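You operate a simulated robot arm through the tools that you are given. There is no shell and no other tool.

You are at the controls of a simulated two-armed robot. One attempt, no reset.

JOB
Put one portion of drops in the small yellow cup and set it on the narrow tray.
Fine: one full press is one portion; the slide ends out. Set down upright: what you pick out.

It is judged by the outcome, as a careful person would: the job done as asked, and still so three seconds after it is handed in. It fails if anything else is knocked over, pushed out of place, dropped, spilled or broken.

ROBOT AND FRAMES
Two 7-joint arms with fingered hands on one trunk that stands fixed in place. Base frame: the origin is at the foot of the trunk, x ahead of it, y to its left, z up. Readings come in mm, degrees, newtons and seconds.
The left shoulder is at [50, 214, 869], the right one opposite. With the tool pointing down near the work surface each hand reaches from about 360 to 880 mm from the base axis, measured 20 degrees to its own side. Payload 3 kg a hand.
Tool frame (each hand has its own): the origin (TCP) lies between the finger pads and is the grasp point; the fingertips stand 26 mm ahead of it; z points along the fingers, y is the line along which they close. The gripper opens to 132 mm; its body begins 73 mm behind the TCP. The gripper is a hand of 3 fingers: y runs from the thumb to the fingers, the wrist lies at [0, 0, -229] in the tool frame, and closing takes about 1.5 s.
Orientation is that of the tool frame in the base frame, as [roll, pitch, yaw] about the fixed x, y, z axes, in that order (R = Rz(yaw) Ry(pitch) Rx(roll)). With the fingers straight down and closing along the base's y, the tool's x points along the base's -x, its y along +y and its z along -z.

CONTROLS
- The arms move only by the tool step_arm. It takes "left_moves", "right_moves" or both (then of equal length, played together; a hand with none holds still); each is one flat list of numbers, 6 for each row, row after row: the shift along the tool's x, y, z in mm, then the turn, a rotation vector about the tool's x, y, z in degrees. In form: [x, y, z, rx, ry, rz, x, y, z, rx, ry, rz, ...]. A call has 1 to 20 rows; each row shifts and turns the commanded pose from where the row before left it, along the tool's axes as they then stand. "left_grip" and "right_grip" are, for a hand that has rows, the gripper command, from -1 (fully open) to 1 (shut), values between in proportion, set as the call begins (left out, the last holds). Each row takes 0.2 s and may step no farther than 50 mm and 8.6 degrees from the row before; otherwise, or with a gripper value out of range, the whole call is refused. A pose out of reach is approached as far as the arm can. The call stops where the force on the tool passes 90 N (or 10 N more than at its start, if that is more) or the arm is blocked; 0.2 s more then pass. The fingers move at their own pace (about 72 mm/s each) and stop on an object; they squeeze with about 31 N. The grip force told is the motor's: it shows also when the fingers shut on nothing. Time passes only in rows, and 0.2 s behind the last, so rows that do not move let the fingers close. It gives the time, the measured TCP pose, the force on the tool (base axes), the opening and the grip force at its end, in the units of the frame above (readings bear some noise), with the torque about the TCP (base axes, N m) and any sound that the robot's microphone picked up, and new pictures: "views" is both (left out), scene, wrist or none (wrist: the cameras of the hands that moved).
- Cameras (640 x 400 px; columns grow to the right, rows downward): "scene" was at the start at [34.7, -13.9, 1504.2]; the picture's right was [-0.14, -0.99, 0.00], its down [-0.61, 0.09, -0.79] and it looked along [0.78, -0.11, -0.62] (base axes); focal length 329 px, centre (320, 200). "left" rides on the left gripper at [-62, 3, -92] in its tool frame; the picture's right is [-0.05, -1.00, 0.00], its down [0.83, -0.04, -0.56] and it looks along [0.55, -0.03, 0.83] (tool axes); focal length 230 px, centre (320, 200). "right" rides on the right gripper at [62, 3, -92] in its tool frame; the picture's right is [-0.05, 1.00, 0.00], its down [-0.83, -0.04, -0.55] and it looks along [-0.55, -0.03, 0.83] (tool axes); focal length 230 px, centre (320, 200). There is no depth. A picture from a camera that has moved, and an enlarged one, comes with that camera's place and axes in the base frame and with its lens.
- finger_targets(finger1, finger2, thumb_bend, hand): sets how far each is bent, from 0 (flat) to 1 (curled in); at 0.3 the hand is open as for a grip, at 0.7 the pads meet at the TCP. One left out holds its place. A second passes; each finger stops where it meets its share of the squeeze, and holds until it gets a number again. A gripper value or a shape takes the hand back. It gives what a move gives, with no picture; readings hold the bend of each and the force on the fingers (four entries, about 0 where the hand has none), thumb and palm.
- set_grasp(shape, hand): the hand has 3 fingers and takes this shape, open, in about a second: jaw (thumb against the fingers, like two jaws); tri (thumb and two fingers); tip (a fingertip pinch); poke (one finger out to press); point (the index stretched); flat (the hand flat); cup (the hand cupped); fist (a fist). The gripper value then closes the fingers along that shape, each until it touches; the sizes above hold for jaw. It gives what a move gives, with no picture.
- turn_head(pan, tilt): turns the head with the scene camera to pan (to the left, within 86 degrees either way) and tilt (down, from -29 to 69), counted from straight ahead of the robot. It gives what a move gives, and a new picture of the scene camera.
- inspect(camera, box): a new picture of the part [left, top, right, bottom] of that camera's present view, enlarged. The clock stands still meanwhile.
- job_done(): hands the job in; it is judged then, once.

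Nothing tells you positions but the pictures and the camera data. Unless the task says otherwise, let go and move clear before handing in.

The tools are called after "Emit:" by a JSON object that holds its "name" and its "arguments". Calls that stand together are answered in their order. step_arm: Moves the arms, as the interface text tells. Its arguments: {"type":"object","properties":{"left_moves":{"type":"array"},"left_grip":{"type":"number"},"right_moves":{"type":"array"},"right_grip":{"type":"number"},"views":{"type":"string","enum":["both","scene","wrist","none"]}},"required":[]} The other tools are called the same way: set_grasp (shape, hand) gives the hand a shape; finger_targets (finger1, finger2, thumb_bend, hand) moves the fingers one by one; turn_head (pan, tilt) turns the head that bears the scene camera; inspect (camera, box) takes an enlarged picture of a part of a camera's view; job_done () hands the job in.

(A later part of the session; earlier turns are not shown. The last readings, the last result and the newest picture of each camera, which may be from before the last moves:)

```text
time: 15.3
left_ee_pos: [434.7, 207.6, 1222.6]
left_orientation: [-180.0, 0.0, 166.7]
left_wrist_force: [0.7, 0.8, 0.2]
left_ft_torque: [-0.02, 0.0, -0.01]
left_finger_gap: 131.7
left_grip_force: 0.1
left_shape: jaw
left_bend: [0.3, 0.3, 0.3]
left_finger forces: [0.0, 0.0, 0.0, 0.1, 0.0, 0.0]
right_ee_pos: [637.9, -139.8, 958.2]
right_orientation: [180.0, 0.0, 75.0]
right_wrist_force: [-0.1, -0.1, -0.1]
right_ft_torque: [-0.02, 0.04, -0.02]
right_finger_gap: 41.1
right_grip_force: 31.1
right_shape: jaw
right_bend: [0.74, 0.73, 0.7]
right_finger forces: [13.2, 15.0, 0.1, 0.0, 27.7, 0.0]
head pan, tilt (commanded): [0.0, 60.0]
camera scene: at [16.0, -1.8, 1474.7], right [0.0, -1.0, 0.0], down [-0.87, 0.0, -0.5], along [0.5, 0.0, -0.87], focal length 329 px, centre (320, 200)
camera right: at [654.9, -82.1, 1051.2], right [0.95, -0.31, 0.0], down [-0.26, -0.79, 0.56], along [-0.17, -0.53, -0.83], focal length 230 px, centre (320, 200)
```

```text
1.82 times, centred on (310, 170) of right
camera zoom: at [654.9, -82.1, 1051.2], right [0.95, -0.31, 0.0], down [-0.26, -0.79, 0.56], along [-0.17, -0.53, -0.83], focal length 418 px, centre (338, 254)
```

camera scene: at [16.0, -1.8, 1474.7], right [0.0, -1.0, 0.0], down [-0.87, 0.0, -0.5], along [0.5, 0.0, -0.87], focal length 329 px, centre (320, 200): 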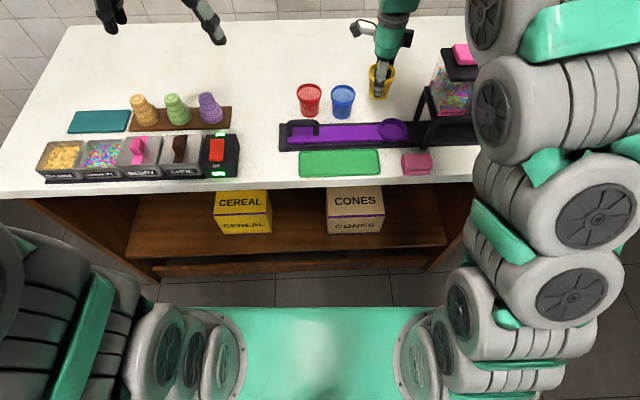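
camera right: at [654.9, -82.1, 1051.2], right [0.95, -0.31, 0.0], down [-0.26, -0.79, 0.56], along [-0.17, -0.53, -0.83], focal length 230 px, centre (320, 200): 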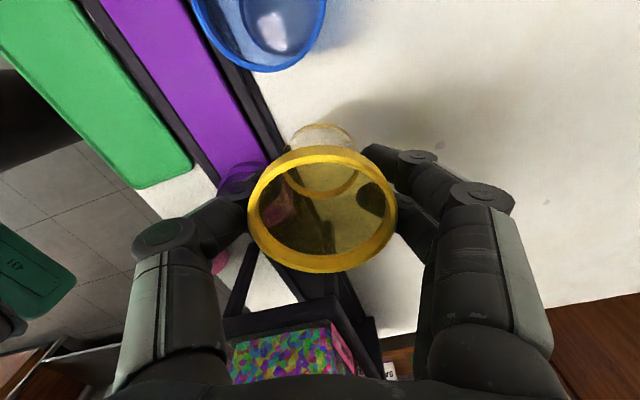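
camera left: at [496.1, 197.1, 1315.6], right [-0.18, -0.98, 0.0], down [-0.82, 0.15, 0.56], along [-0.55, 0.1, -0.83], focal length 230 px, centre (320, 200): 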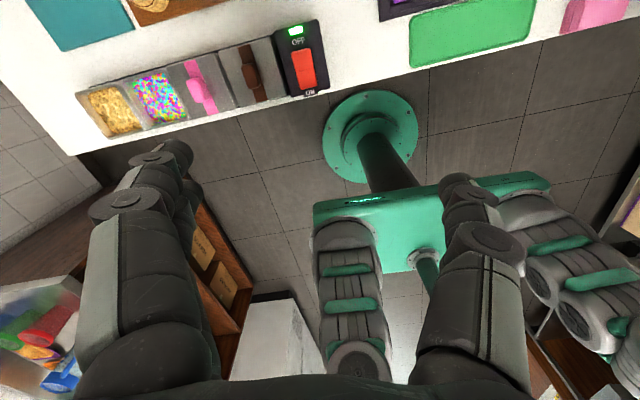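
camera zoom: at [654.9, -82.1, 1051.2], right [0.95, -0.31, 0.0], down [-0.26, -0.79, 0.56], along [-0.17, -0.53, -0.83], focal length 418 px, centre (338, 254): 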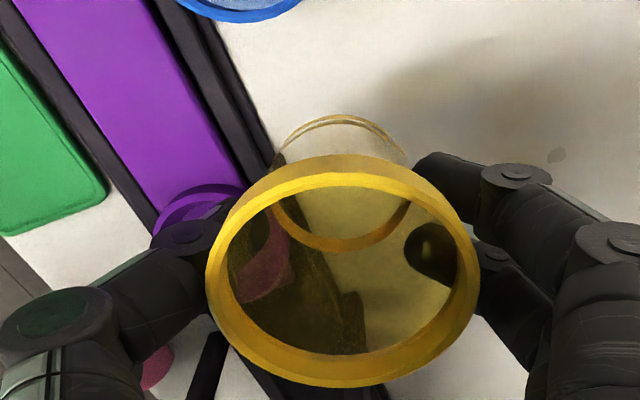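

The cup lifted cleanly and hangs upright. I'll carry it level over to above the ring at about (560,-177).

Emit:
{"name": "step_arm", "arguments": {"right_moves": [-14, -16.3, 0, 0, 0, 0, -14, -16.3, 0, 0, 0, 0, -14, -16.3, 0, 0, 0, 0, -14, -16.3, 0, 0, 0, 0, 0, 0, 0, 0, 0, 0], "views": "both"}}

Emit:
{"name": "inspect", "arguments": {"camera": "scene", "box": [340, 40, 460, 160]}}

Emit:
{"name": "inspect", "arguments": {"camera": "right", "box": [200, 40, 440, 240]}}

```text
time: 16.5
left_ee_pos: [435.8, 207.5, 1222.7]
left_orientation: [179.9, -0.1, 166.7]
left_wrist_force: [-0.2, 0.2, 0.6]
left_ft_torque: [-0.01, -0.01, 0.0]
left_finger_gap: 132.1
left_grip_force: 0.1
left_shape: jaw
left_bend: [0.3, 0.3, 0.3]
left_finger forces: [0.0, 0.1, 0.0, 0.0, 0.1, 0.0]
right_ee_pos: [559.3, -179.2, 956.1]
right_orientation: [-180.0, 0.0, 75.0]
right_wrist_force: [0.4, 0.4, 0.3]
right_ft_torque: [0.0, 0.0, 0.02]
right_finger_gap: 41.1
right_grip_force: 30.8
right_shape: jaw
right_bend: [0.74, 0.73, 0.7]
right_finger forces: [13.6, 15.1, 0.1, 0.0, 27.7, 0.0]
head pan, tilt (commanded): [0.0, 60.0]
camera scene: at [16.0, -1.8, 1474.7], right [0.0, -1.0, 0.0], down [-0.87, 0.0, -0.5], along [0.5, 0.0, -0.87], focal length 329 px, centre (320, 200)
camera right: at [576.6, -120.3, 1048.8], right [0.95, -0.31, 0.0], down [-0.26, -0.79, 0.56], along [-0.17, -0.53, -0.83], focal length 230 px, centre (320, 200)
```

scene: 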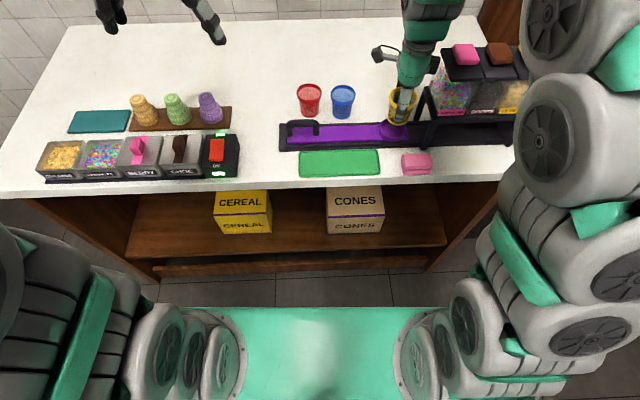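
right: 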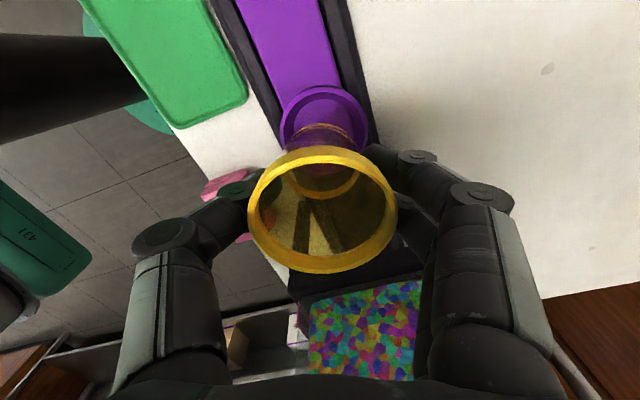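

```text
3.33 times, centred on (400, 100) of scene
camera zoom: at [16.0, -1.8, 1474.7], right [0.0, -1.0, 0.0], down [-0.87, 0.0, -0.5], along [0.5, 0.0, -0.87], focal length 1096 px, centre (53, 533)
```

zoom: 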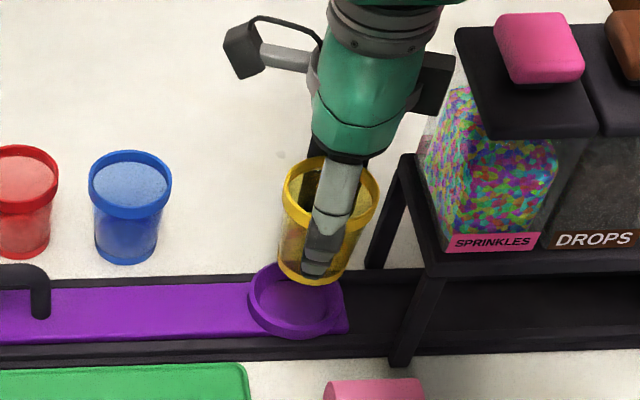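

```text
2.00 times, centred on (320, 140) of right
camera zoom: at [576.6, -120.3, 1048.8], right [0.95, -0.31, 0.0], down [-0.26, -0.79, 0.56], along [-0.17, -0.53, -0.83], focal length 460 px, centre (320, 320)
```

zoom: 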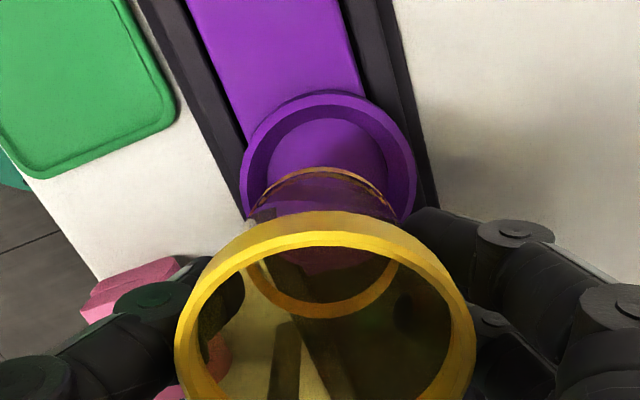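

The cup is roughly over the ring, though the ring looks a few millimetres toward +x and +y of it. I'll zoom in closely to judge the ring's inner size and the offset.

Emit:
{"name": "inspect", "arguments": {"camera": "right", "box": [270, 70, 390, 170]}}

Emit:
{"name": "inspect", "arguments": {"camera": "scene", "box": [370, 80, 430, 150]}}

```text
4.00 times, centred on (330, 120) of right
camera zoom: at [576.6, -120.3, 1048.8], right [0.95, -0.31, 0.0], down [-0.26, -0.79, 0.56], along [-0.17, -0.53, -0.83], focal length 920 px, centre (280, 520)
```

zoom: 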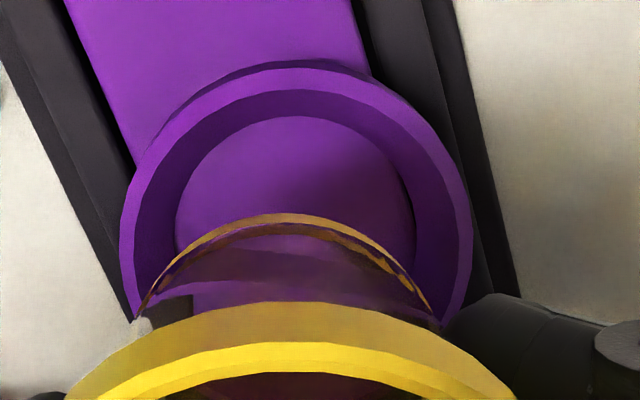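

```text
5.71 times, centred on (400, 115) of scene
camera zoom: at [16.0, -1.8, 1474.7], right [0.0, -1.0, 0.0], down [-0.87, 0.0, -0.5], along [0.5, 0.0, -0.87], focal length 1878 px, centre (-137, 686)
```

zoom: 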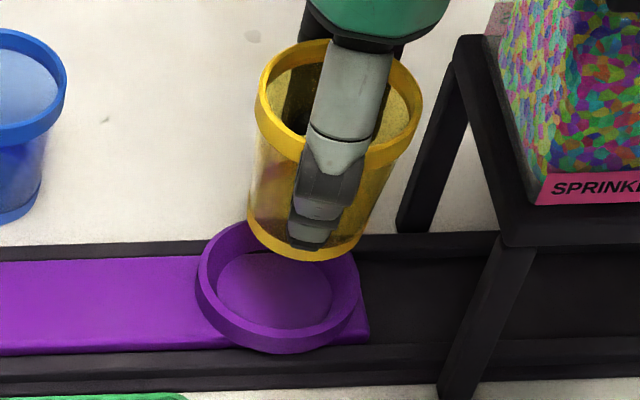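

The ring is a tapered seat, about 49 mm at the bottom and wider at the top, so it will guide the 48 mm base. I'll shift about (+4,+5) mm and lower to just above it, then check.

Emit:
{"name": "step_arm", "arguments": {"right_moves": [3, 1.3, 8, 0, 0, 0, 2.9, 1.3, 8, 0, 0, 0, 0, 0, 8, 0, 0, 0, 0, 0, 0, 0, 0, 0], "views": "both"}}

Emit:
{"name": "inspect", "arguments": {"camera": "right", "box": [260, 60, 400, 180]}}

Emit:
{"name": "inspect", "arguments": {"camera": "scene", "box": [370, 80, 430, 150]}}

```text
time: 17.5
left_ee_pos: [435.1, 207.1, 1223.2]
left_orientation: [-180.0, 0.0, 166.7]
left_wrist_force: [-0.7, -0.4, 0.6]
left_ft_torque: [0.01, 0.02, 0.0]
left_finger_gap: 131.8
left_grip_force: 0.0
left_shape: jaw
left_bend: [0.3, 0.3, 0.3]
left_finger forces: [0.1, 0.0, 0.0, 0.1, 0.0, 0.0]
right_ee_pos: [564.3, -172.9, 932.4]
right_orientation: [179.9, 0.1, 75.0]
right_wrist_force: [-0.9, -0.1, -0.2]
right_ft_torque: [0.02, 0.0, -0.02]
right_finger_gap: 41.0
right_grip_force: 30.7
right_shape: jaw
right_bend: [0.74, 0.73, 0.7]
right_finger forces: [13.7, 15.1, 0.0, 0.0, 27.7, 0.0]
head pan, tilt (commanded): [0.0, 60.0]
camera scene: at [15.9, -1.8, 1474.7], right [0.0, -1.0, 0.0], down [-0.87, 0.0, -0.5], along [0.5, 0.0, -0.87], focal length 329 px, centre (320, 200)
camera right: at [581.5, -113.7, 1025.1], right [0.95, -0.31, 0.0], down [-0.26, -0.79, 0.55], along [-0.17, -0.53, -0.83], focal length 230 px, centre (320, 200)
```

scene: 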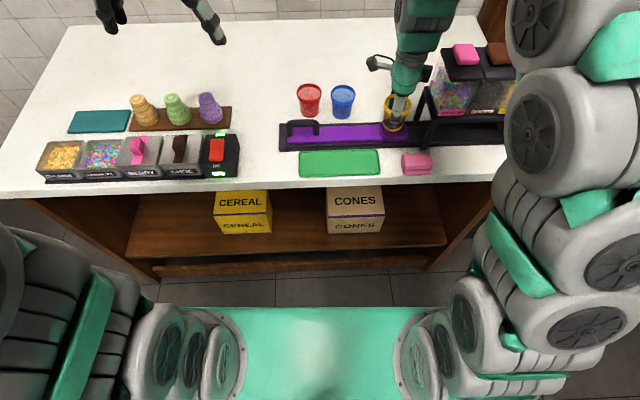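
right: 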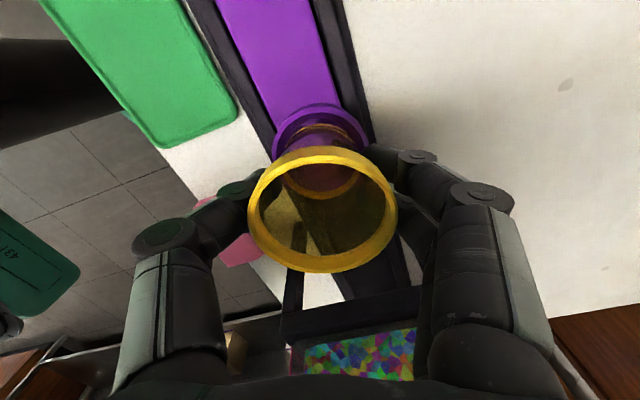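

```text
3.33 times, centred on (330, 120) of right
camera zoom: at [581.5, -113.7, 1025.1], right [0.95, -0.31, 0.0], down [-0.26, -0.79, 0.55], along [-0.17, -0.53, -0.83], focal length 767 px, centre (287, 467)
```

zoom: 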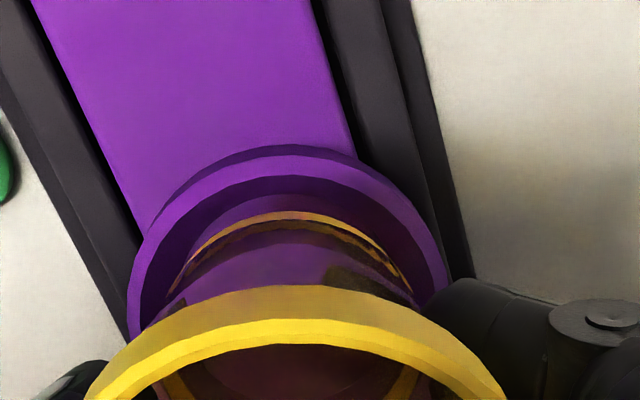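

```text
5.71 times, centred on (400, 115) of scene
camera zoom: at [15.9, -1.8, 1474.7], right [0.0, -1.0, 0.0], down [-0.87, 0.0, -0.5], along [0.5, 0.0, -0.87], focal length 1878 px, centre (-137, 686)
```

zoom: 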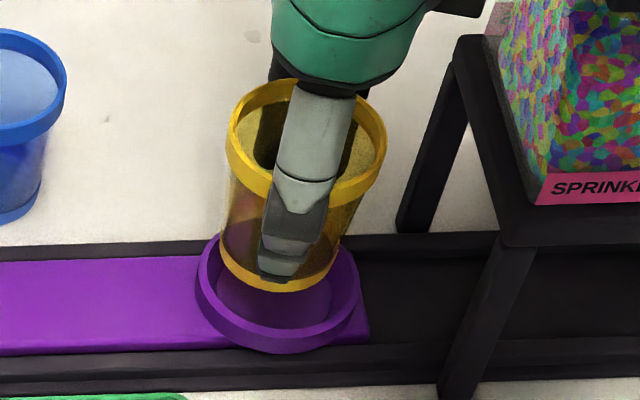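

The offset is now only about 1–2 mm. I'll nudge it and lower into the seat in small steps, watching the force.

Emit:
{"name": "step_arm", "arguments": {"right_moves": [-1.2, -1.2, 6, 0, 0, 0, 0, 0, 5, 0, 0, 0, 0, 0, 3, 0, 0, 0, 0, 0, 0, 0, 0, 0], "views": "wrist"}}

Emit:
{"name": "inspect", "arguments": {"camera": "scene", "box": [370, 80, 430, 150]}}

```text
time: 18.5
left_ee_pos: [435.7, 208.0, 1223.8]
left_orientation: [179.9, 0.0, 166.7]
left_wrist_force: [0.2, 0.1, -0.2]
left_ft_torque: [0.03, -0.04, -0.03]
left_finger_gap: 131.8
left_grip_force: 0.1
left_shape: jaw
left_bend: [0.3, 0.3, 0.3]
left_finger forces: [0.1, 0.0, 0.1, 0.0, 0.1, 0.0]
right_ee_pos: [562.3, -173.8, 918.7]
right_orientation: [179.9, 0.1, 75.1]
right_wrist_force: [0.7, -0.1, -0.9]
right_ft_torque: [-0.03, 0.03, -0.02]
right_finger_gap: 40.9
right_grip_force: 31.4
right_shape: jaw
right_bend: [0.74, 0.73, 0.7]
right_finger forces: [13.6, 15.2, 0.0, 0.1, 27.7, 0.1]
head pan, tilt (commanded): [0.0, 60.0]
camera right: at [580.0, -114.7, 1011.5], right [0.95, -0.31, 0.0], down [-0.26, -0.79, 0.55], along [-0.17, -0.53, -0.83], focal length 230 px, centre (320, 200)
```

right: 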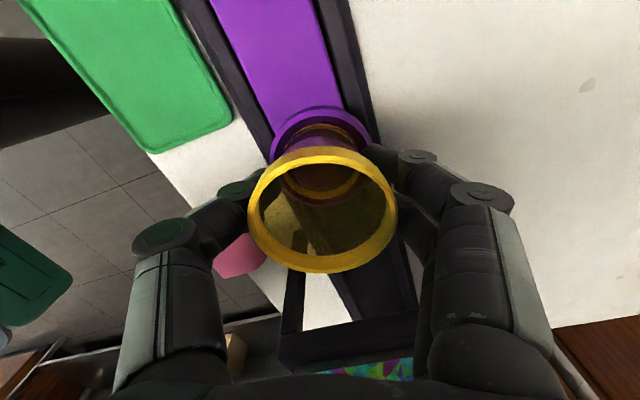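

```text
5.71 times, centred on (400, 115) of scene
camera zoom: at [15.9, -1.8, 1474.7], right [0.0, -1.0, 0.0], down [-0.87, 0.0, -0.5], along [0.5, 0.0, -0.87], focal length 1878 px, centre (-137, 686)
```

zoom: 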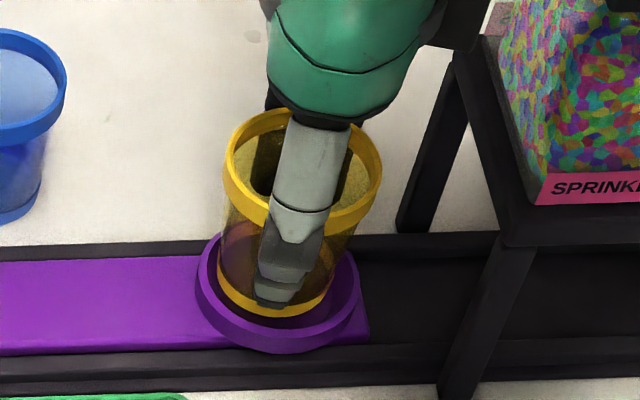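

The base is entering the ring and well centred. I'll lower slowly until contact is felt.

Emit:
{"name": "step_arm", "arguments": {"right_moves": [0, 0, 2, 0, 0, 0, 0, 0, 2, 0, 0, 0, 0, 0, 0, 0, 0, 0], "views": "none"}}

Emit:
{"name": "step_arm", "arguments": {"right_moves": [0, 0, 2, 0, 0, 0, 0, 0, 1, 0, 0, 0, 0, 0, 0, 0, 0, 0], "views": "none"}}

Emit:
{"name": "inspect", "arguments": {"camera": "scene", "box": [370, 80, 430, 150]}}

Emit:
{"name": "inspect", "arguments": {"camera": "right", "box": [260, 60, 400, 180]}}

```text
time: 19.3
left_ee_pos: [434.4, 207.1, 1222.0]
left_orientation: [179.9, 0.0, 166.7]
left_wrist_force: [0.2, 0.0, 1.0]
left_ft_torque: [0.0, -0.03, 0.02]
left_finger_gap: 131.9
left_grip_force: 0.0
left_shape: jaw
left_bend: [0.3, 0.3, 0.3]
left_finger forces: [0.1, 0.1, 0.0, 0.0, 0.1, 0.1]
right_ee_pos: [561.4, -173.8, 914.8]
right_orientation: [179.9, 0.0, 75.0]
right_wrist_force: [0.4, 0.9, -0.3]
right_ft_torque: [0.0, -0.03, -0.02]
right_finger_gap: 41.2
right_grip_force: 31.1
right_shape: jaw
right_bend: [0.74, 0.73, 0.7]
right_finger forces: [13.6, 15.3, 0.0, 0.0, 27.6, 0.1]
head pan, tilt (commanded): [0.0, 60.0]
```

```text
time: 20.1
left_ee_pos: [435.8, 206.7, 1223.1]
left_orientation: [180.0, 0.0, 166.8]
left_wrist_force: [0.7, 0.0, -1.1]
left_ft_torque: [0.02, 0.01, 0.0]
left_finger_gap: 132.0
left_grip_force: 0.1
left_shape: jaw
left_bend: [0.3, 0.3, 0.3]
left_finger forces: [0.1, 0.1, 0.0, 0.1, 0.0, 0.1]
right_ee_pos: [562.4, -173.0, 910.4]
right_orientation: [179.9, 0.0, 75.0]
right_wrist_force: [0.3, -2.1, 1.3]
right_ft_torque: [-0.05, -0.01, -0.02]
right_finger_gap: 41.4
right_grip_force: 31.2
right_shape: jaw
right_bend: [0.74, 0.73, 0.7]
right_finger forces: [13.5, 15.5, 0.1, 0.1, 27.6, 0.0]
head pan, tilt (commanded): [0.0, 60.0]
```

```text
5.71 times, centred on (400, 115) of scene
camera zoom: at [15.9, -1.8, 1474.7], right [0.0, -1.0, 0.0], down [-0.87, 0.0, -0.5], along [0.5, 0.0, -0.87], focal length 1878 px, centre (-137, 686)
```

zoom: 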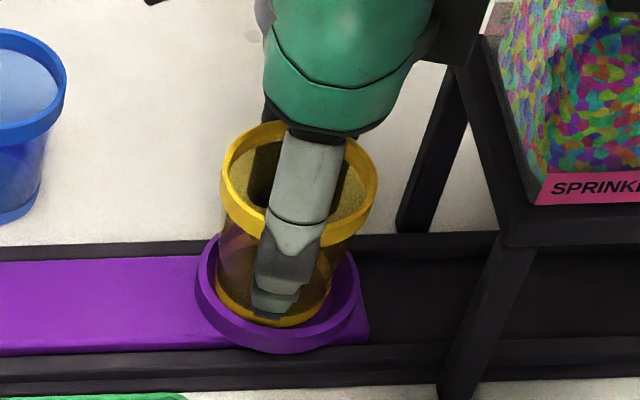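

```text
3.33 times, centred on (330, 120) of right
camera zoom: at [580.7, -114.8, 1004.1], right [0.95, -0.31, 0.0], down [-0.26, -0.79, 0.55], along [-0.17, -0.53, -0.83], focal length 767 px, centre (287, 467)
```

zoom: 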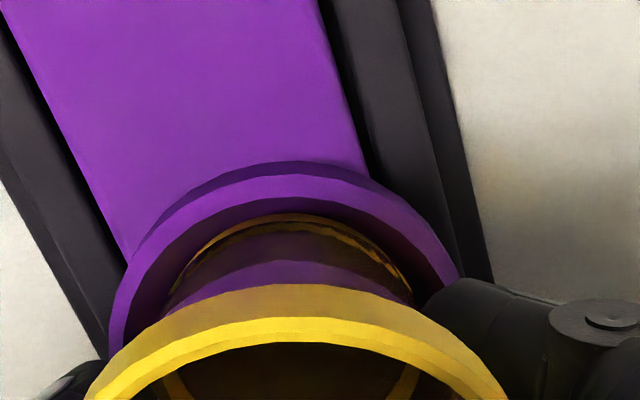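

There's a slight sideways touch of about 2 N, so the base is brushing the +y wall of the seat. I'll shift 1.5 mm to -y and keep lowering gently.

Emit:
{"name": "step_arm", "arguments": {"right_moves": [-1.5, 0.2, 0, 0, 0, 0, 0, 0, 1.5, 0, 0, 0, 0, 0, 0, 0, 0, 0], "views": "none"}}

Emit:
{"name": "step_arm", "arguments": {"right_moves": [0, 0, 1.5, 0, 0, 0, 0, 0, 0, 0, 0, 0], "views": "none"}}

Emit:
{"name": "inspect", "arguments": {"camera": "scene", "box": [370, 80, 430, 150]}}

Emit:
{"name": "inspect", "arguments": {"camera": "right", "box": [260, 60, 400, 180]}}

```text
time: 20.9
left_ee_pos: [435.4, 206.9, 1222.5]
left_orientation: [180.0, 0.0, 166.8]
left_wrist_force: [0.1, 0.5, -0.4]
left_ft_torque: [0.02, 0.01, 0.0]
left_finger_gap: 131.9
left_grip_force: 0.0
left_shape: jaw
left_bend: [0.3, 0.3, 0.3]
left_finger forces: [0.0, 0.1, 0.0, 0.1, 0.0, 0.1]
right_ee_pos: [563.0, -174.9, 909.6]
right_orientation: [179.9, 0.0, 75.0]
right_wrist_force: [0.6, 0.7, 1.0]
right_ft_torque: [-0.01, -0.02, 0.0]
right_finger_gap: 41.2
right_grip_force: 31.4
right_shape: jaw
right_bend: [0.74, 0.73, 0.7]
right_finger forces: [13.8, 15.2, 0.0, 0.1, 28.1, 0.0]
head pan, tilt (commanded): [0.0, 60.0]
```

```text
time: 21.5
left_ee_pos: [435.5, 206.5, 1223.0]
left_orientation: [-179.9, 0.1, 166.7]
left_wrist_force: [-0.4, 0.4, 0.3]
left_ft_torque: [-0.02, 0.02, 0.01]
left_finger_gap: 132.0
left_grip_force: 0.1
left_shape: jaw
left_bend: [0.3, 0.3, 0.3]
left_finger forces: [0.0, 0.1, 0.0, 0.1, 0.1, 0.0]
right_ee_pos: [562.6, -175.0, 909.7]
right_orientation: [179.9, -0.1, 74.9]
right_wrist_force: [1.3, -0.5, 11.4]
right_ft_torque: [-0.03, -0.04, -0.01]
right_finger_gap: 41.2
right_grip_force: 31.1
right_shape: jaw
right_bend: [0.74, 0.74, 0.7]
right_finger forces: [14.7, 16.3, 0.1, 0.0, 29.6, 0.1]
head pan, tilt (commanded): [0.0, 60.0]
```

```text
5.71 times, centred on (400, 115) of scene
camera zoom: at [15.8, -1.8, 1474.7], right [0.0, -1.0, 0.0], down [-0.87, 0.0, -0.5], along [0.5, 0.0, -0.87], focal length 1878 px, centre (-137, 686)
```

zoom: 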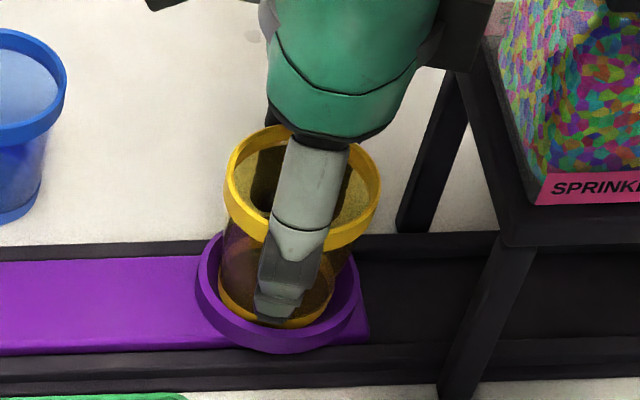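

```text
3.33 times, centred on (330, 120) of right
camera zoom: at [580.1, -116.5, 1001.9], right [0.95, -0.31, 0.0], down [-0.26, -0.79, 0.55], along [-0.17, -0.53, -0.83], focal length 767 px, centre (287, 467)
```

zoom: 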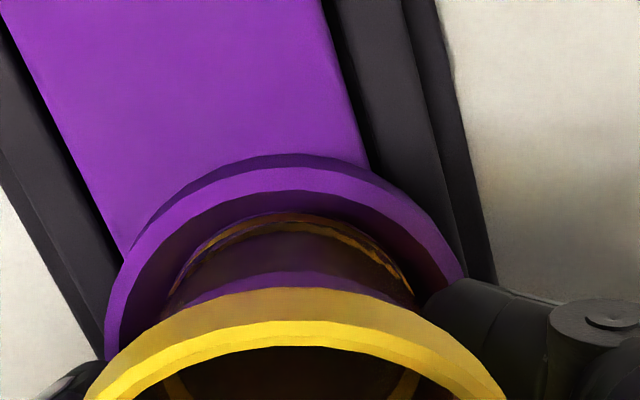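

Vertical force rose to 11 N with almost no sideways force, so the cup is seated on the floor of the ring. I'll open the hand to release.

Emit:
{"name": "step_arm", "arguments": {"right_moves": [0, 0, -0.7, 0, 0, 0, 0, 0, 0, 0, 0, 0, 0, 0, 0, 0, 0, 0, 0, 0, 0, 0, 0, 0, 0, 0, 0, 0, 0, 0], "right_grip": -0.4, "views": "both"}}

Emit:
{"name": "inspect", "arguments": {"camera": "scene", "box": [370, 80, 430, 150]}}

Emit:
{"name": "inspect", "arguments": {"camera": "right", "box": [200, 60, 440, 260]}}

```text
time: 22.7
left_ee_pos: [435.0, 207.3, 1222.1]
left_orientation: [-180.0, 0.0, 166.7]
left_wrist_force: [0.3, -0.1, 0.1]
left_ft_torque: [0.02, 0.01, 0.03]
left_finger_gap: 132.0
left_grip_force: 0.1
left_shape: jaw
left_bend: [0.3, 0.3, 0.3]
left_finger forces: [0.0, 0.0, 0.1, 0.1, 0.0, 0.0]
right_ee_pos: [562.1, -175.2, 909.6]
right_orientation: [179.9, 0.0, 75.1]
right_wrist_force: [0.3, 0.3, 0.1]
right_ft_torque: [-0.01, -0.02, -0.03]
right_finger_gap: 92.1
right_grip_force: 0.0
right_shape: jaw
right_bend: [0.68, 0.68, 0.64]
right_finger forces: [0.0, 0.1, 0.0, 0.0, 0.1, 0.1]
head pan, tilt (commanded): [0.0, 60.0]
camera scene: at [16.0, -1.8, 1474.7], right [0.0, -1.0, 0.0], down [-0.87, 0.0, -0.5], along [0.5, 0.0, -0.87], focal length 329 px, centre (320, 200)
camera right: at [580.2, -116.3, 1001.9], right [0.95, -0.31, 0.0], down [-0.26, -0.79, 0.55], along [-0.17, -0.53, -0.83], focal length 230 px, centre (320, 200)
```

scene: 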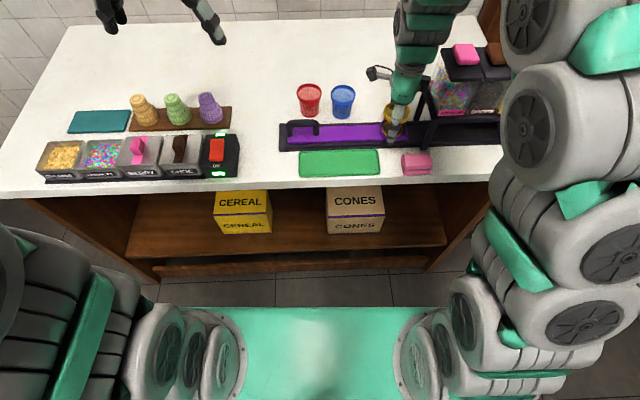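
right: 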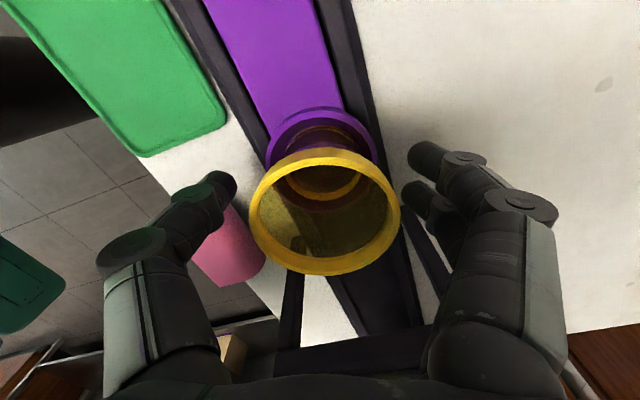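

```text
5.71 times, centred on (400, 115) of scene
camera zoom: at [16.0, -1.8, 1474.7], right [0.0, -1.0, 0.0], down [-0.87, 0.0, -0.5], along [0.5, 0.0, -0.87], focal length 1878 px, centre (-137, 686)
```

zoom: 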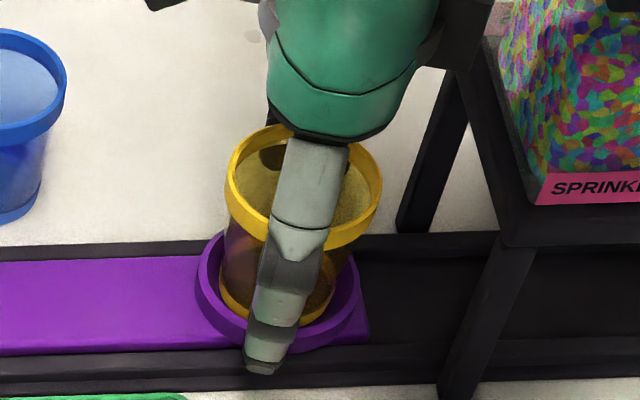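

```text
2.00 times, centred on (320, 160) of right
camera zoom: at [580.2, -116.3, 1001.9], right [0.95, -0.31, 0.0], down [-0.26, -0.79, 0.55], along [-0.17, -0.53, -0.83], focal length 460 px, centre (320, 280)
```

zoom: 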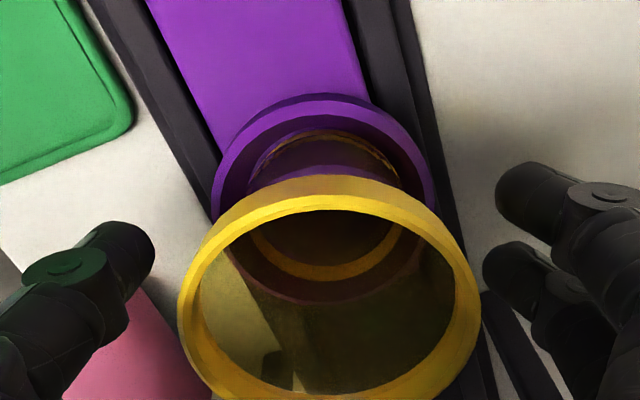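

The cup sits upright in the ring and the hand is clear of it. I'll lift the right hand straight up.

Emit:
{"name": "step_arm", "arguments": {"right_moves": [0, 0, -10, 0, 0, 0, 0, 0, -20, 0, 0, 0, 0, 0, -30, 0, 0, 0, 0, 0, -40, 0, 0, 0, 0, 0, -40, 0, 0, 0, 0, 0, -40, 0, 0, 0, 0, 0, -20, 0, 0, 0, 0, 0, 0, 0, 0, 0], "views": "both"}}

Emit:
{"name": "inspect", "arguments": {"camera": "scene", "box": [370, 60, 460, 160]}}

Emit:
{"name": "inspect", "arguments": {"camera": "right", "box": [180, 60, 460, 260]}}

```text
time: 24.5
left_ee_pos: [435.0, 206.3, 1222.2]
left_orientation: [-179.9, 0.0, 166.7]
left_wrist_force: [-0.4, 0.2, -0.8]
left_ft_torque: [-0.03, -0.02, -0.01]
left_finger_gap: 132.0
left_grip_force: 0.0
left_shape: jaw
left_bend: [0.3, 0.3, 0.3]
left_finger forces: [0.1, 0.0, 0.1, 0.1, 0.0, 0.1]
right_ee_pos: [563.6, -174.8, 1108.9]
right_orientation: [179.9, 0.0, 75.1]
right_wrist_force: [0.3, 0.0, 0.0]
right_ft_torque: [-0.01, 0.01, 0.03]
right_finger_gap: 92.3
right_grip_force: 0.2
right_shape: jaw
right_bend: [0.68, 0.68, 0.64]
right_finger forces: [0.0, 0.0, 0.0, 0.1, 0.0, 0.1]
head pan, tilt (commanded): [0.0, 60.0]
camera scene: at [15.9, -1.8, 1474.7], right [0.0, -1.0, 0.0], down [-0.87, 0.0, -0.5], along [0.5, 0.0, -0.87], focal length 329 px, centre (320, 200)
camera right: at [580.5, -115.7, 1201.6], right [0.95, -0.31, 0.0], down [-0.26, -0.79, 0.56], along [-0.17, -0.53, -0.83], focal length 230 px, centre (320, 200)
```

scene: 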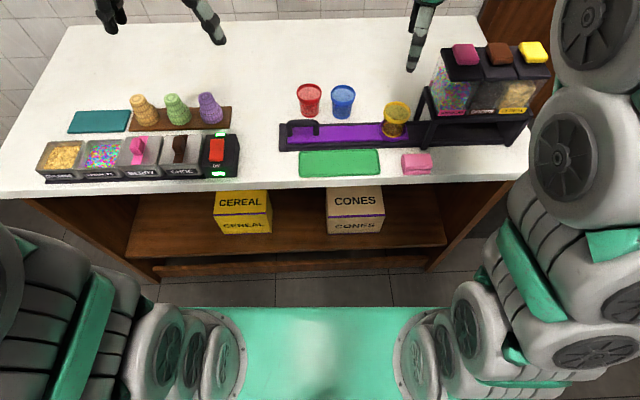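
right: 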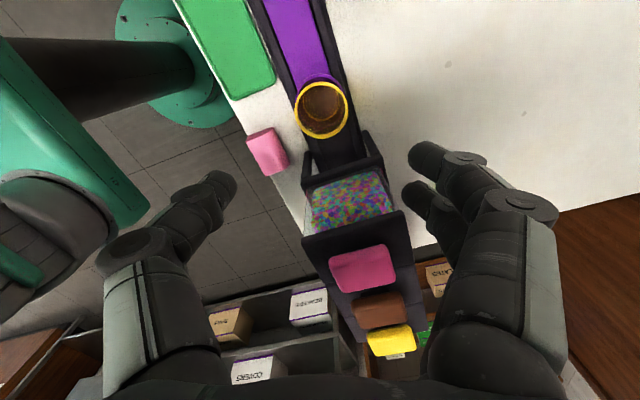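

```text
4.00 times, centred on (415, 110) of scene
camera zoom: at [15.9, -1.8, 1474.7], right [0.0, -1.0, 0.0], down [-0.87, 0.0, -0.5], along [0.5, 0.0, -0.87], focal length 1315 px, centre (-60, 560)
```

zoom: 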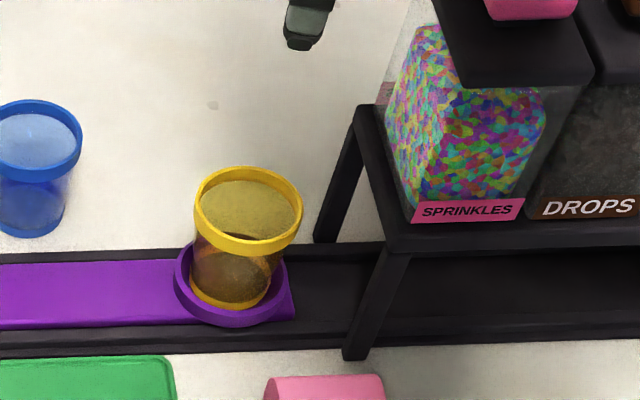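

```text
2.00 times, centred on (320, 160) of right
camera zoom: at [580.5, -115.7, 1201.6], right [0.95, -0.31, 0.0], down [-0.26, -0.79, 0.56], along [-0.17, -0.53, -0.83], focal length 460 px, centre (320, 280)
```

zoom: 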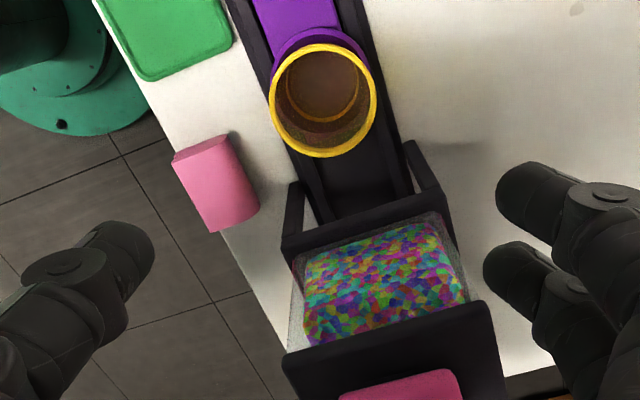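

The cup sits well in the ring. Next I'll measure the hoppers and buttons precisely from this viewpoint to work out how far the slide must travel for DROPS.

Emit:
{"name": "inspect", "arguments": {"camera": "right", "box": [270, 130, 450, 370]}}

Emit:
{"name": "inspect", "arguments": {"camera": "scene", "box": [410, 30, 560, 150]}}

Emit:
{"name": "inspect", "arguments": {"camera": "scene", "box": [270, 90, 420, 170]}}

```text
1.67 times, centred on (360, 250) of right
camera zoom: at [580.5, -115.7, 1201.6], right [0.95, -0.31, 0.0], down [-0.26, -0.79, 0.56], along [-0.17, -0.53, -0.83], focal length 384 px, centre (253, 117)
```

zoom: 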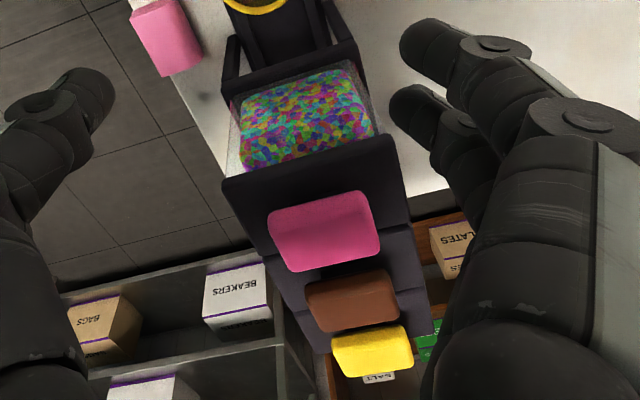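

```text
3.33 times, centred on (485, 90) of scene
camera zoom: at [15.9, -1.8, 1474.7], right [0.0, -1.0, 0.0], down [-0.87, 0.0, -0.5], along [0.5, 0.0, -0.87], focal length 1096 px, centre (-230, 567)
```

zoom: 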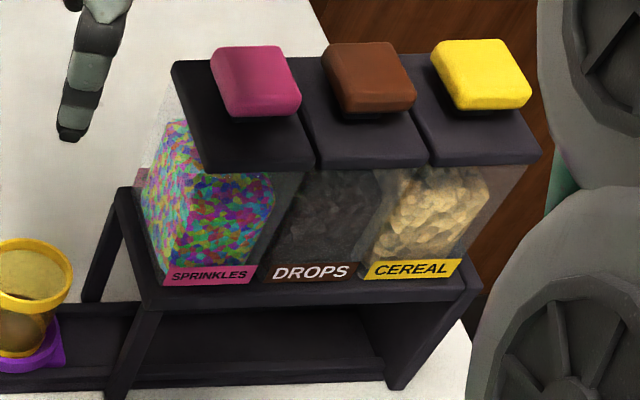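

```text
4.27 times, centred on (345, 130) of scene
camera zoom: at [15.9, -1.8, 1474.7], right [0.0, -1.0, 0.0], down [-0.87, 0.0, -0.5], along [0.5, 0.0, -0.87], focal length 1402 px, centre (213, 499)
```

zoom: 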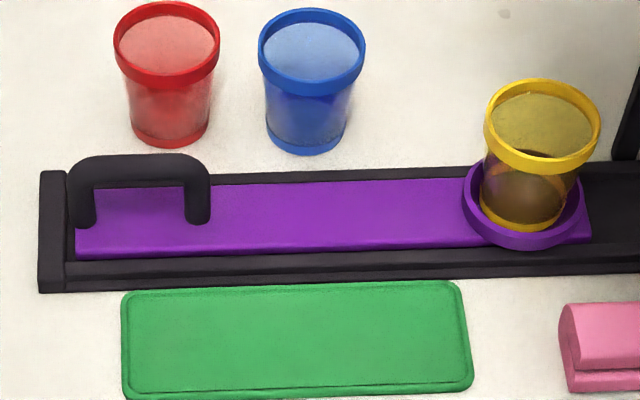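

I make the brown DROPS button about (569,-340,1075), with a hopper pitch of about 64 mm and the slide axis turned about 2.5°. The slide therefore needs roughly 165 mm of travel. I'll move the right hand up and over the brown button area with fingers closed, staying high, and then bring in the left hand.

Emit:
{"name": "step_arm", "arguments": {"right_moves": [0, 0, -25, 0, 0, -5.9, 0, 0, -25, 0, 0, -5.9, 0, 0, -20, 0, 0, -5.8, -33, -0.3, 0, 0, 0, 0, -33, -0.3, 0, 0, 0, 0, -33, -0.3, 0, 0, 0, 0, -33, -0.3, 0, 0, 0, 0, -33, -0.3, 0, 0, 0, 0, 0, 0, 0, 0, 0, 0], "right_grip": 1, "views": "both"}}

Emit:
{"name": "inspect", "arguments": {"camera": "scene", "box": [410, 0, 560, 120]}}

Emit:
{"name": "inspect", "arguments": {"camera": "right", "box": [180, 60, 460, 260]}}

```text
time: 26.5
left_ee_pos: [435.0, 208.5, 1222.1]
left_orientation: [180.0, 0.1, 166.6]
left_wrist_force: [0.6, 0.1, 0.4]
left_ft_torque: [-0.04, 0.01, -0.03]
left_finger_gap: 131.6
left_grip_force: 0.1
left_shape: jaw
left_bend: [0.3, 0.3, 0.3]
left_finger forces: [0.1, 0.1, 0.1, 0.1, 0.0, 0.0]
right_ee_pos: [564.4, -342.0, 1182.1]
right_orientation: [180.0, 0.0, 92.7]
right_wrist_force: [0.2, -0.4, -0.3]
right_ft_torque: [-0.03, -0.06, 0.01]
right_finger_gap: 0.0
right_grip_force: 30.6
right_shape: jaw
right_bend: [0.67, 0.67, 0.74]
right_finger forces: [0.1, 0.1, 0.0, 0.1, 0.0, 0.0]
head pan, tilt (commanded): [0.0, 60.0]
camera scene: at [16.0, -1.8, 1474.7], right [0.0, -1.0, 0.0], down [-0.87, 0.0, -0.5], along [0.5, 0.0, -0.87], focal length 329 px, centre (320, 200)
camera right: at [564.1, -280.3, 1274.0], right [1.0, -0.01, 0.0], down [-0.01, -0.83, 0.56], along [0.0, -0.56, -0.83], focal length 230 px, centre (320, 200)
```

scene: 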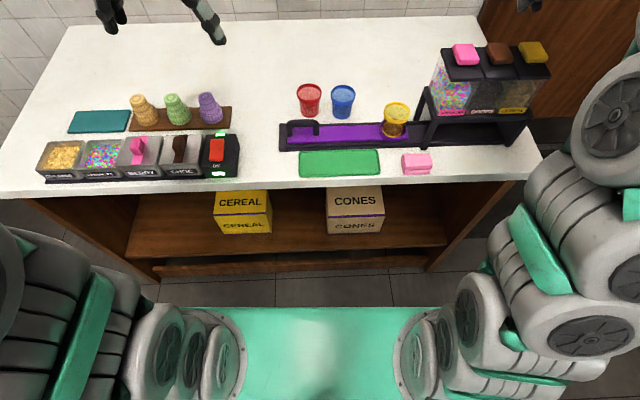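
right: 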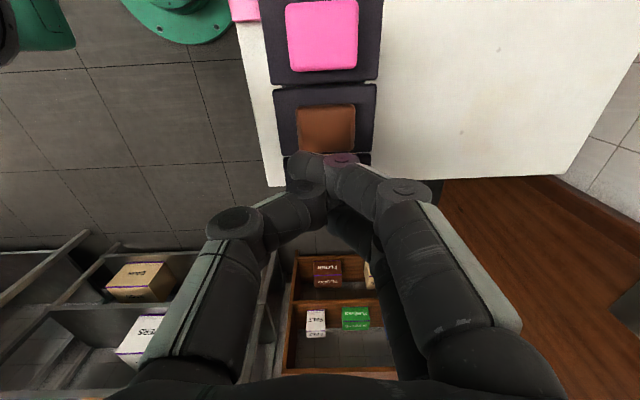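

```text
3.33 times, centred on (485, 60) of scene
camera zoom: at [16.0, -1.8, 1474.7], right [0.0, -1.0, 0.0], down [-0.87, 0.0, -0.5], along [0.5, 0.0, -0.87], focal length 1096 px, centre (-230, 667)
```

zoom: 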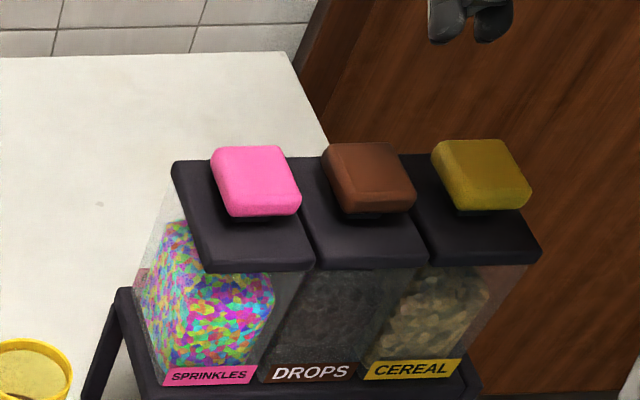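

```text
2.00 times, centred on (320, 160) of right
camera zoom: at [564.1, -280.3, 1274.0], right [1.0, -0.01, 0.0], down [-0.01, -0.83, 0.56], along [0.0, -0.56, -0.83], focal length 460 px, centre (320, 280)
```

zoom: 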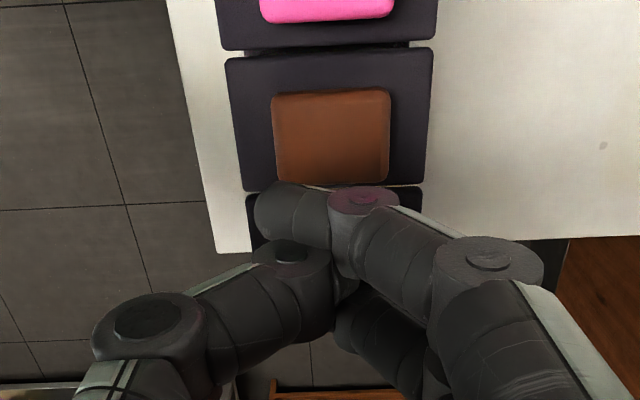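

The right hand hovers above the hoppers, and the brown button checks out at about (568,-339). Now I'll bring the left hand, turned to align with the slide, above the handle.

Emit:
{"name": "step_arm", "arguments": {"left_moves": [0, 0, 0, 0, 0, -7.9, 0, 0, 0, 0, 0, -7.9, -14.4, -21.8, 27.7, 0, 0, 0, -14.4, -21.8, 27.7, 0, 0, 0, -14.4, -21.8, 27.7, 0, 0, 0, -14.4, -21.8, 27.7, 0, 0, 0, -14.4, -21.8, 27.7, 0, 0, 0, -14.4, -21.8, 27.7, 0, 0, 0, -14.4, -21.8, 27.7, 0, 0, 0, -14.4, -21.8, 27.7, 0, 0, 0, 0, 0, 0, 0, 0, 0], "views": "both"}}

Emit:
{"name": "inspect", "arguments": {"camera": "left", "box": [180, 0, 460, 220]}}

Emit:
{"name": "inspect", "arguments": {"camera": "scene", "box": [270, 50, 420, 170]}}

```text
time: 28.9
left_ee_pos: [554.8, 40.6, 1000.0]
left_orientation: [-180.0, 0.0, -177.6]
left_wrist_force: [1.0, 0.3, -0.8]
left_ft_torque: [0.03, -0.02, -0.03]
left_finger_gap: 131.7
left_grip_force: 0.1
left_shape: jaw
left_bend: [0.3, 0.3, 0.3]
left_finger forces: [0.0, 0.1, 0.1, 0.0, 0.0, 0.0]
right_ee_pos: [564.3, -341.5, 1182.2]
right_orientation: [179.9, 0.0, 92.5]
right_wrist_force: [0.6, 0.0, 0.0]
right_ft_torque: [-0.01, 0.0, -0.02]
right_finger_gap: 0.2
right_grip_force: 31.0
right_shape: jaw
right_bend: [0.67, 0.67, 0.74]
right_finger forces: [0.1, 0.1, 0.0, 0.0, 0.1, 0.0]
head pan, tilt (commanded): [0.0, 60.0]
camera scene: at [15.9, -1.8, 1474.7], right [0.0, -1.0, 0.0], down [-0.87, 0.0, -0.5], along [0.5, 0.0, -0.87], focal length 329 px, centre (320, 200)
camera left: at [615.9, 45.8, 1092.1], right [0.1, -1.0, 0.0], down [-0.83, -0.08, 0.55], along [-0.55, -0.05, -0.83], focal length 230 px, centre (320, 200)
```

scene: 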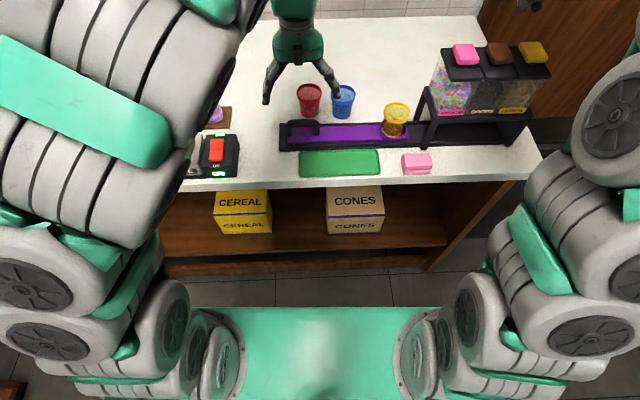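
left: 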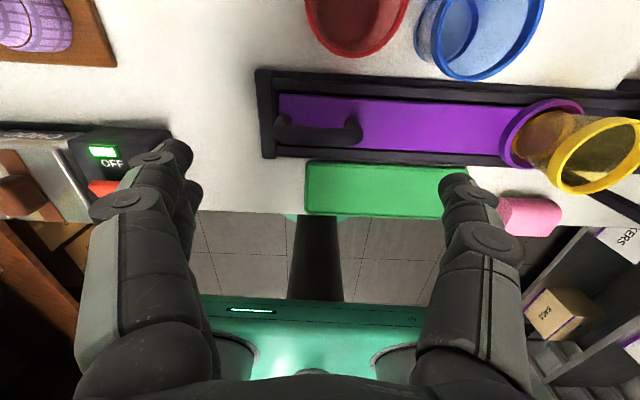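

```text
1.82 times, centred on (320, 110) of left
camera zoom: at [615.9, 45.8, 1092.1], right [0.1, -1.0, 0.0], down [-0.83, -0.08, 0.55], along [-0.55, -0.05, -0.83], focal length 418 px, centre (320, 364)
```

zoom: 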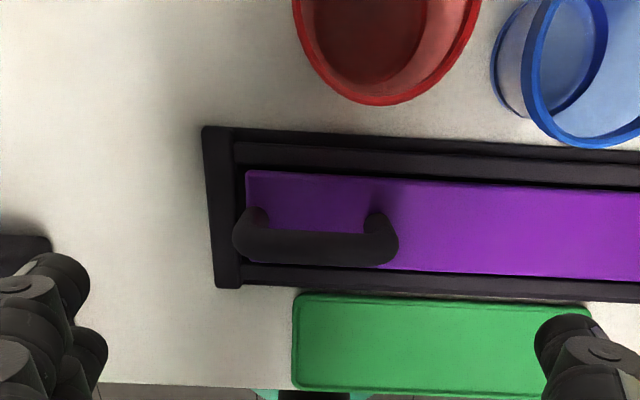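

```text
3.33 times, centred on (345, 110) of scene
camera zoom: at [15.9, -1.8, 1474.7], right [0.0, -1.0, 0.0], down [-0.87, 0.0, -0.5], along [0.5, 0.0, -0.87], focal length 1096 px, centre (237, 500)
```

zoom: 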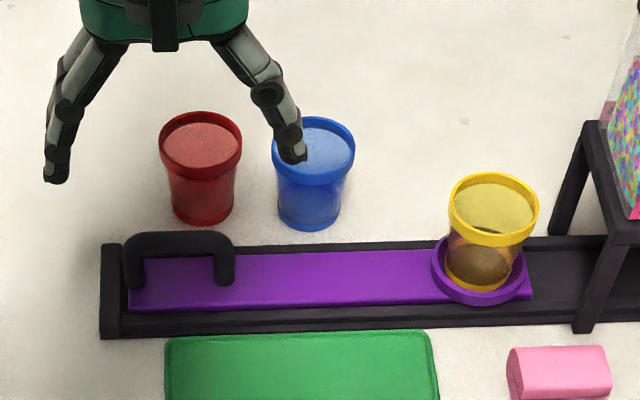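

The handle bar is centred about 1 mm from the hand axis and is about 78 mm wide along y. I'll descend with the fingers open so they straddle the handle legs, keeping the tips above the trough walls.

Emit:
{"name": "step_arm", "arguments": {"left_moves": [0.4, 0.6, 25, 0, 0, 0, 0.4, 0.6, 25, 0, 0, 0, 0, 0, 20, 0, 0, 0, 0, 0, 0, 0, 0, 0], "left_grip": -0.85, "views": "both"}}

Emit:
{"name": "inspect", "arguments": {"camera": "left", "box": [160, 60, 480, 260]}}

Emit:
{"name": "inspect", "arguments": {"camera": "scene", "box": [270, 50, 420, 170]}}

```text
time: 29.9
left_ee_pos: [555.4, 40.5, 930.3]
left_orientation: [180.0, 0.0, -177.4]
left_wrist_force: [0.4, 0.8, 0.3]
left_ft_torque: [-0.02, -0.02, -0.01]
left_finger_gap: 122.2
left_grip_force: 0.1
left_shape: jaw
left_bend: [0.44, 0.44, 0.4]
left_finger forces: [0.0, 0.0, 0.1, 0.0, 0.0, 0.0]
right_ee_pos: [563.8, -342.9, 1181.9]
right_orientation: [179.9, -0.1, 92.6]
right_wrist_force: [-1.5, 0.5, 1.3]
right_ft_torque: [0.0, 0.01, 0.0]
right_finger_gap: 0.1
right_grip_force: 31.0
right_shape: jaw
right_bend: [0.67, 0.67, 0.74]
right_finger forces: [0.1, 0.1, 0.1, 0.1, 0.0, 0.0]
head pan, tilt (commanded): [0.0, 60.0]
camera scene: at [15.9, -1.8, 1474.7], right [0.0, -1.0, 0.0], down [-0.87, 0.0, -0.5], along [0.5, 0.0, -0.87], focal length 329 px, centre (320, 200)
camera left: at [617.5, 47.4, 1023.9], right [0.1, -1.0, 0.0], down [-0.83, -0.08, 0.56], along [-0.55, -0.05, -0.83], focal length 230 px, centre (320, 200)
```

scene: 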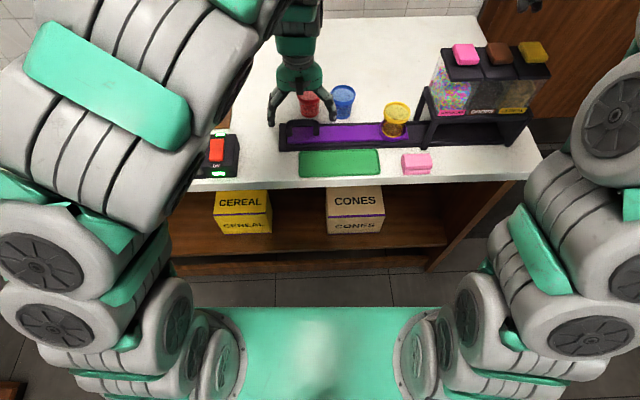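
left: 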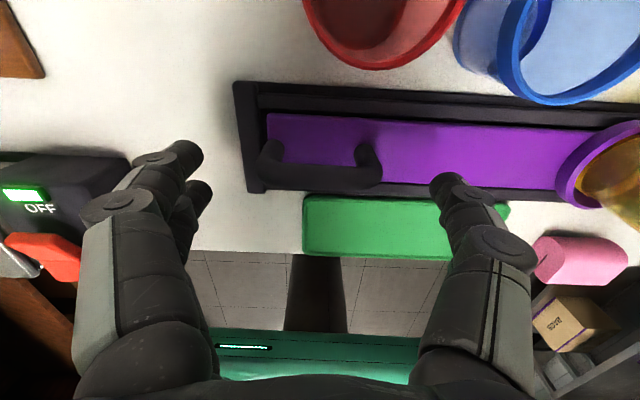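

```text
2.00 times, centred on (320, 160) of left
camera zoom: at [617.5, 47.4, 1023.9], right [0.1, -1.0, 0.0], down [-0.83, -0.08, 0.56], along [-0.55, -0.05, -0.83], focal length 460 px, centre (320, 280)
```

zoom: 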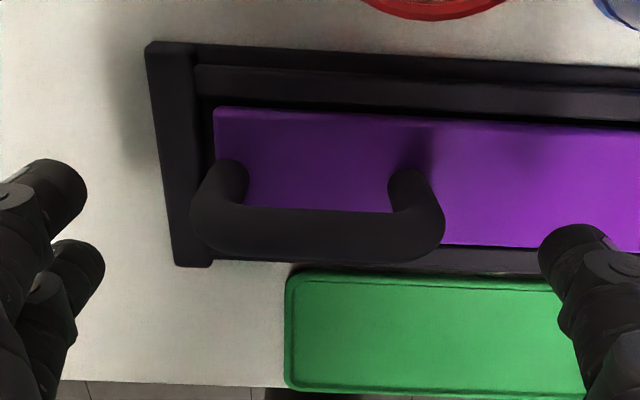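

```text
3.33 times, centred on (345, 110) of scene
camera zoom: at [15.9, -1.8, 1474.7], right [0.0, -1.0, 0.0], down [-0.87, 0.0, -0.5], along [0.5, 0.0, -0.87], focal length 1096 px, centre (237, 500)
```

zoom: 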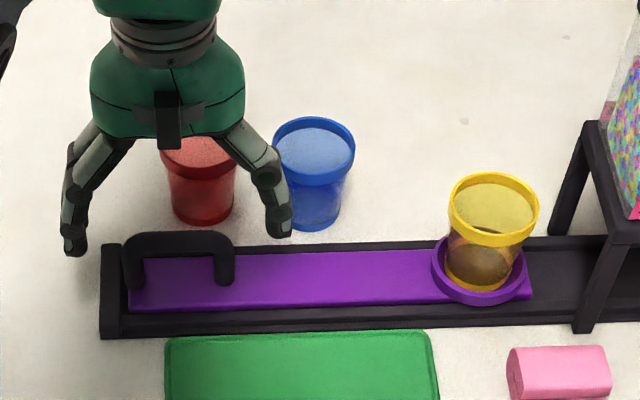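

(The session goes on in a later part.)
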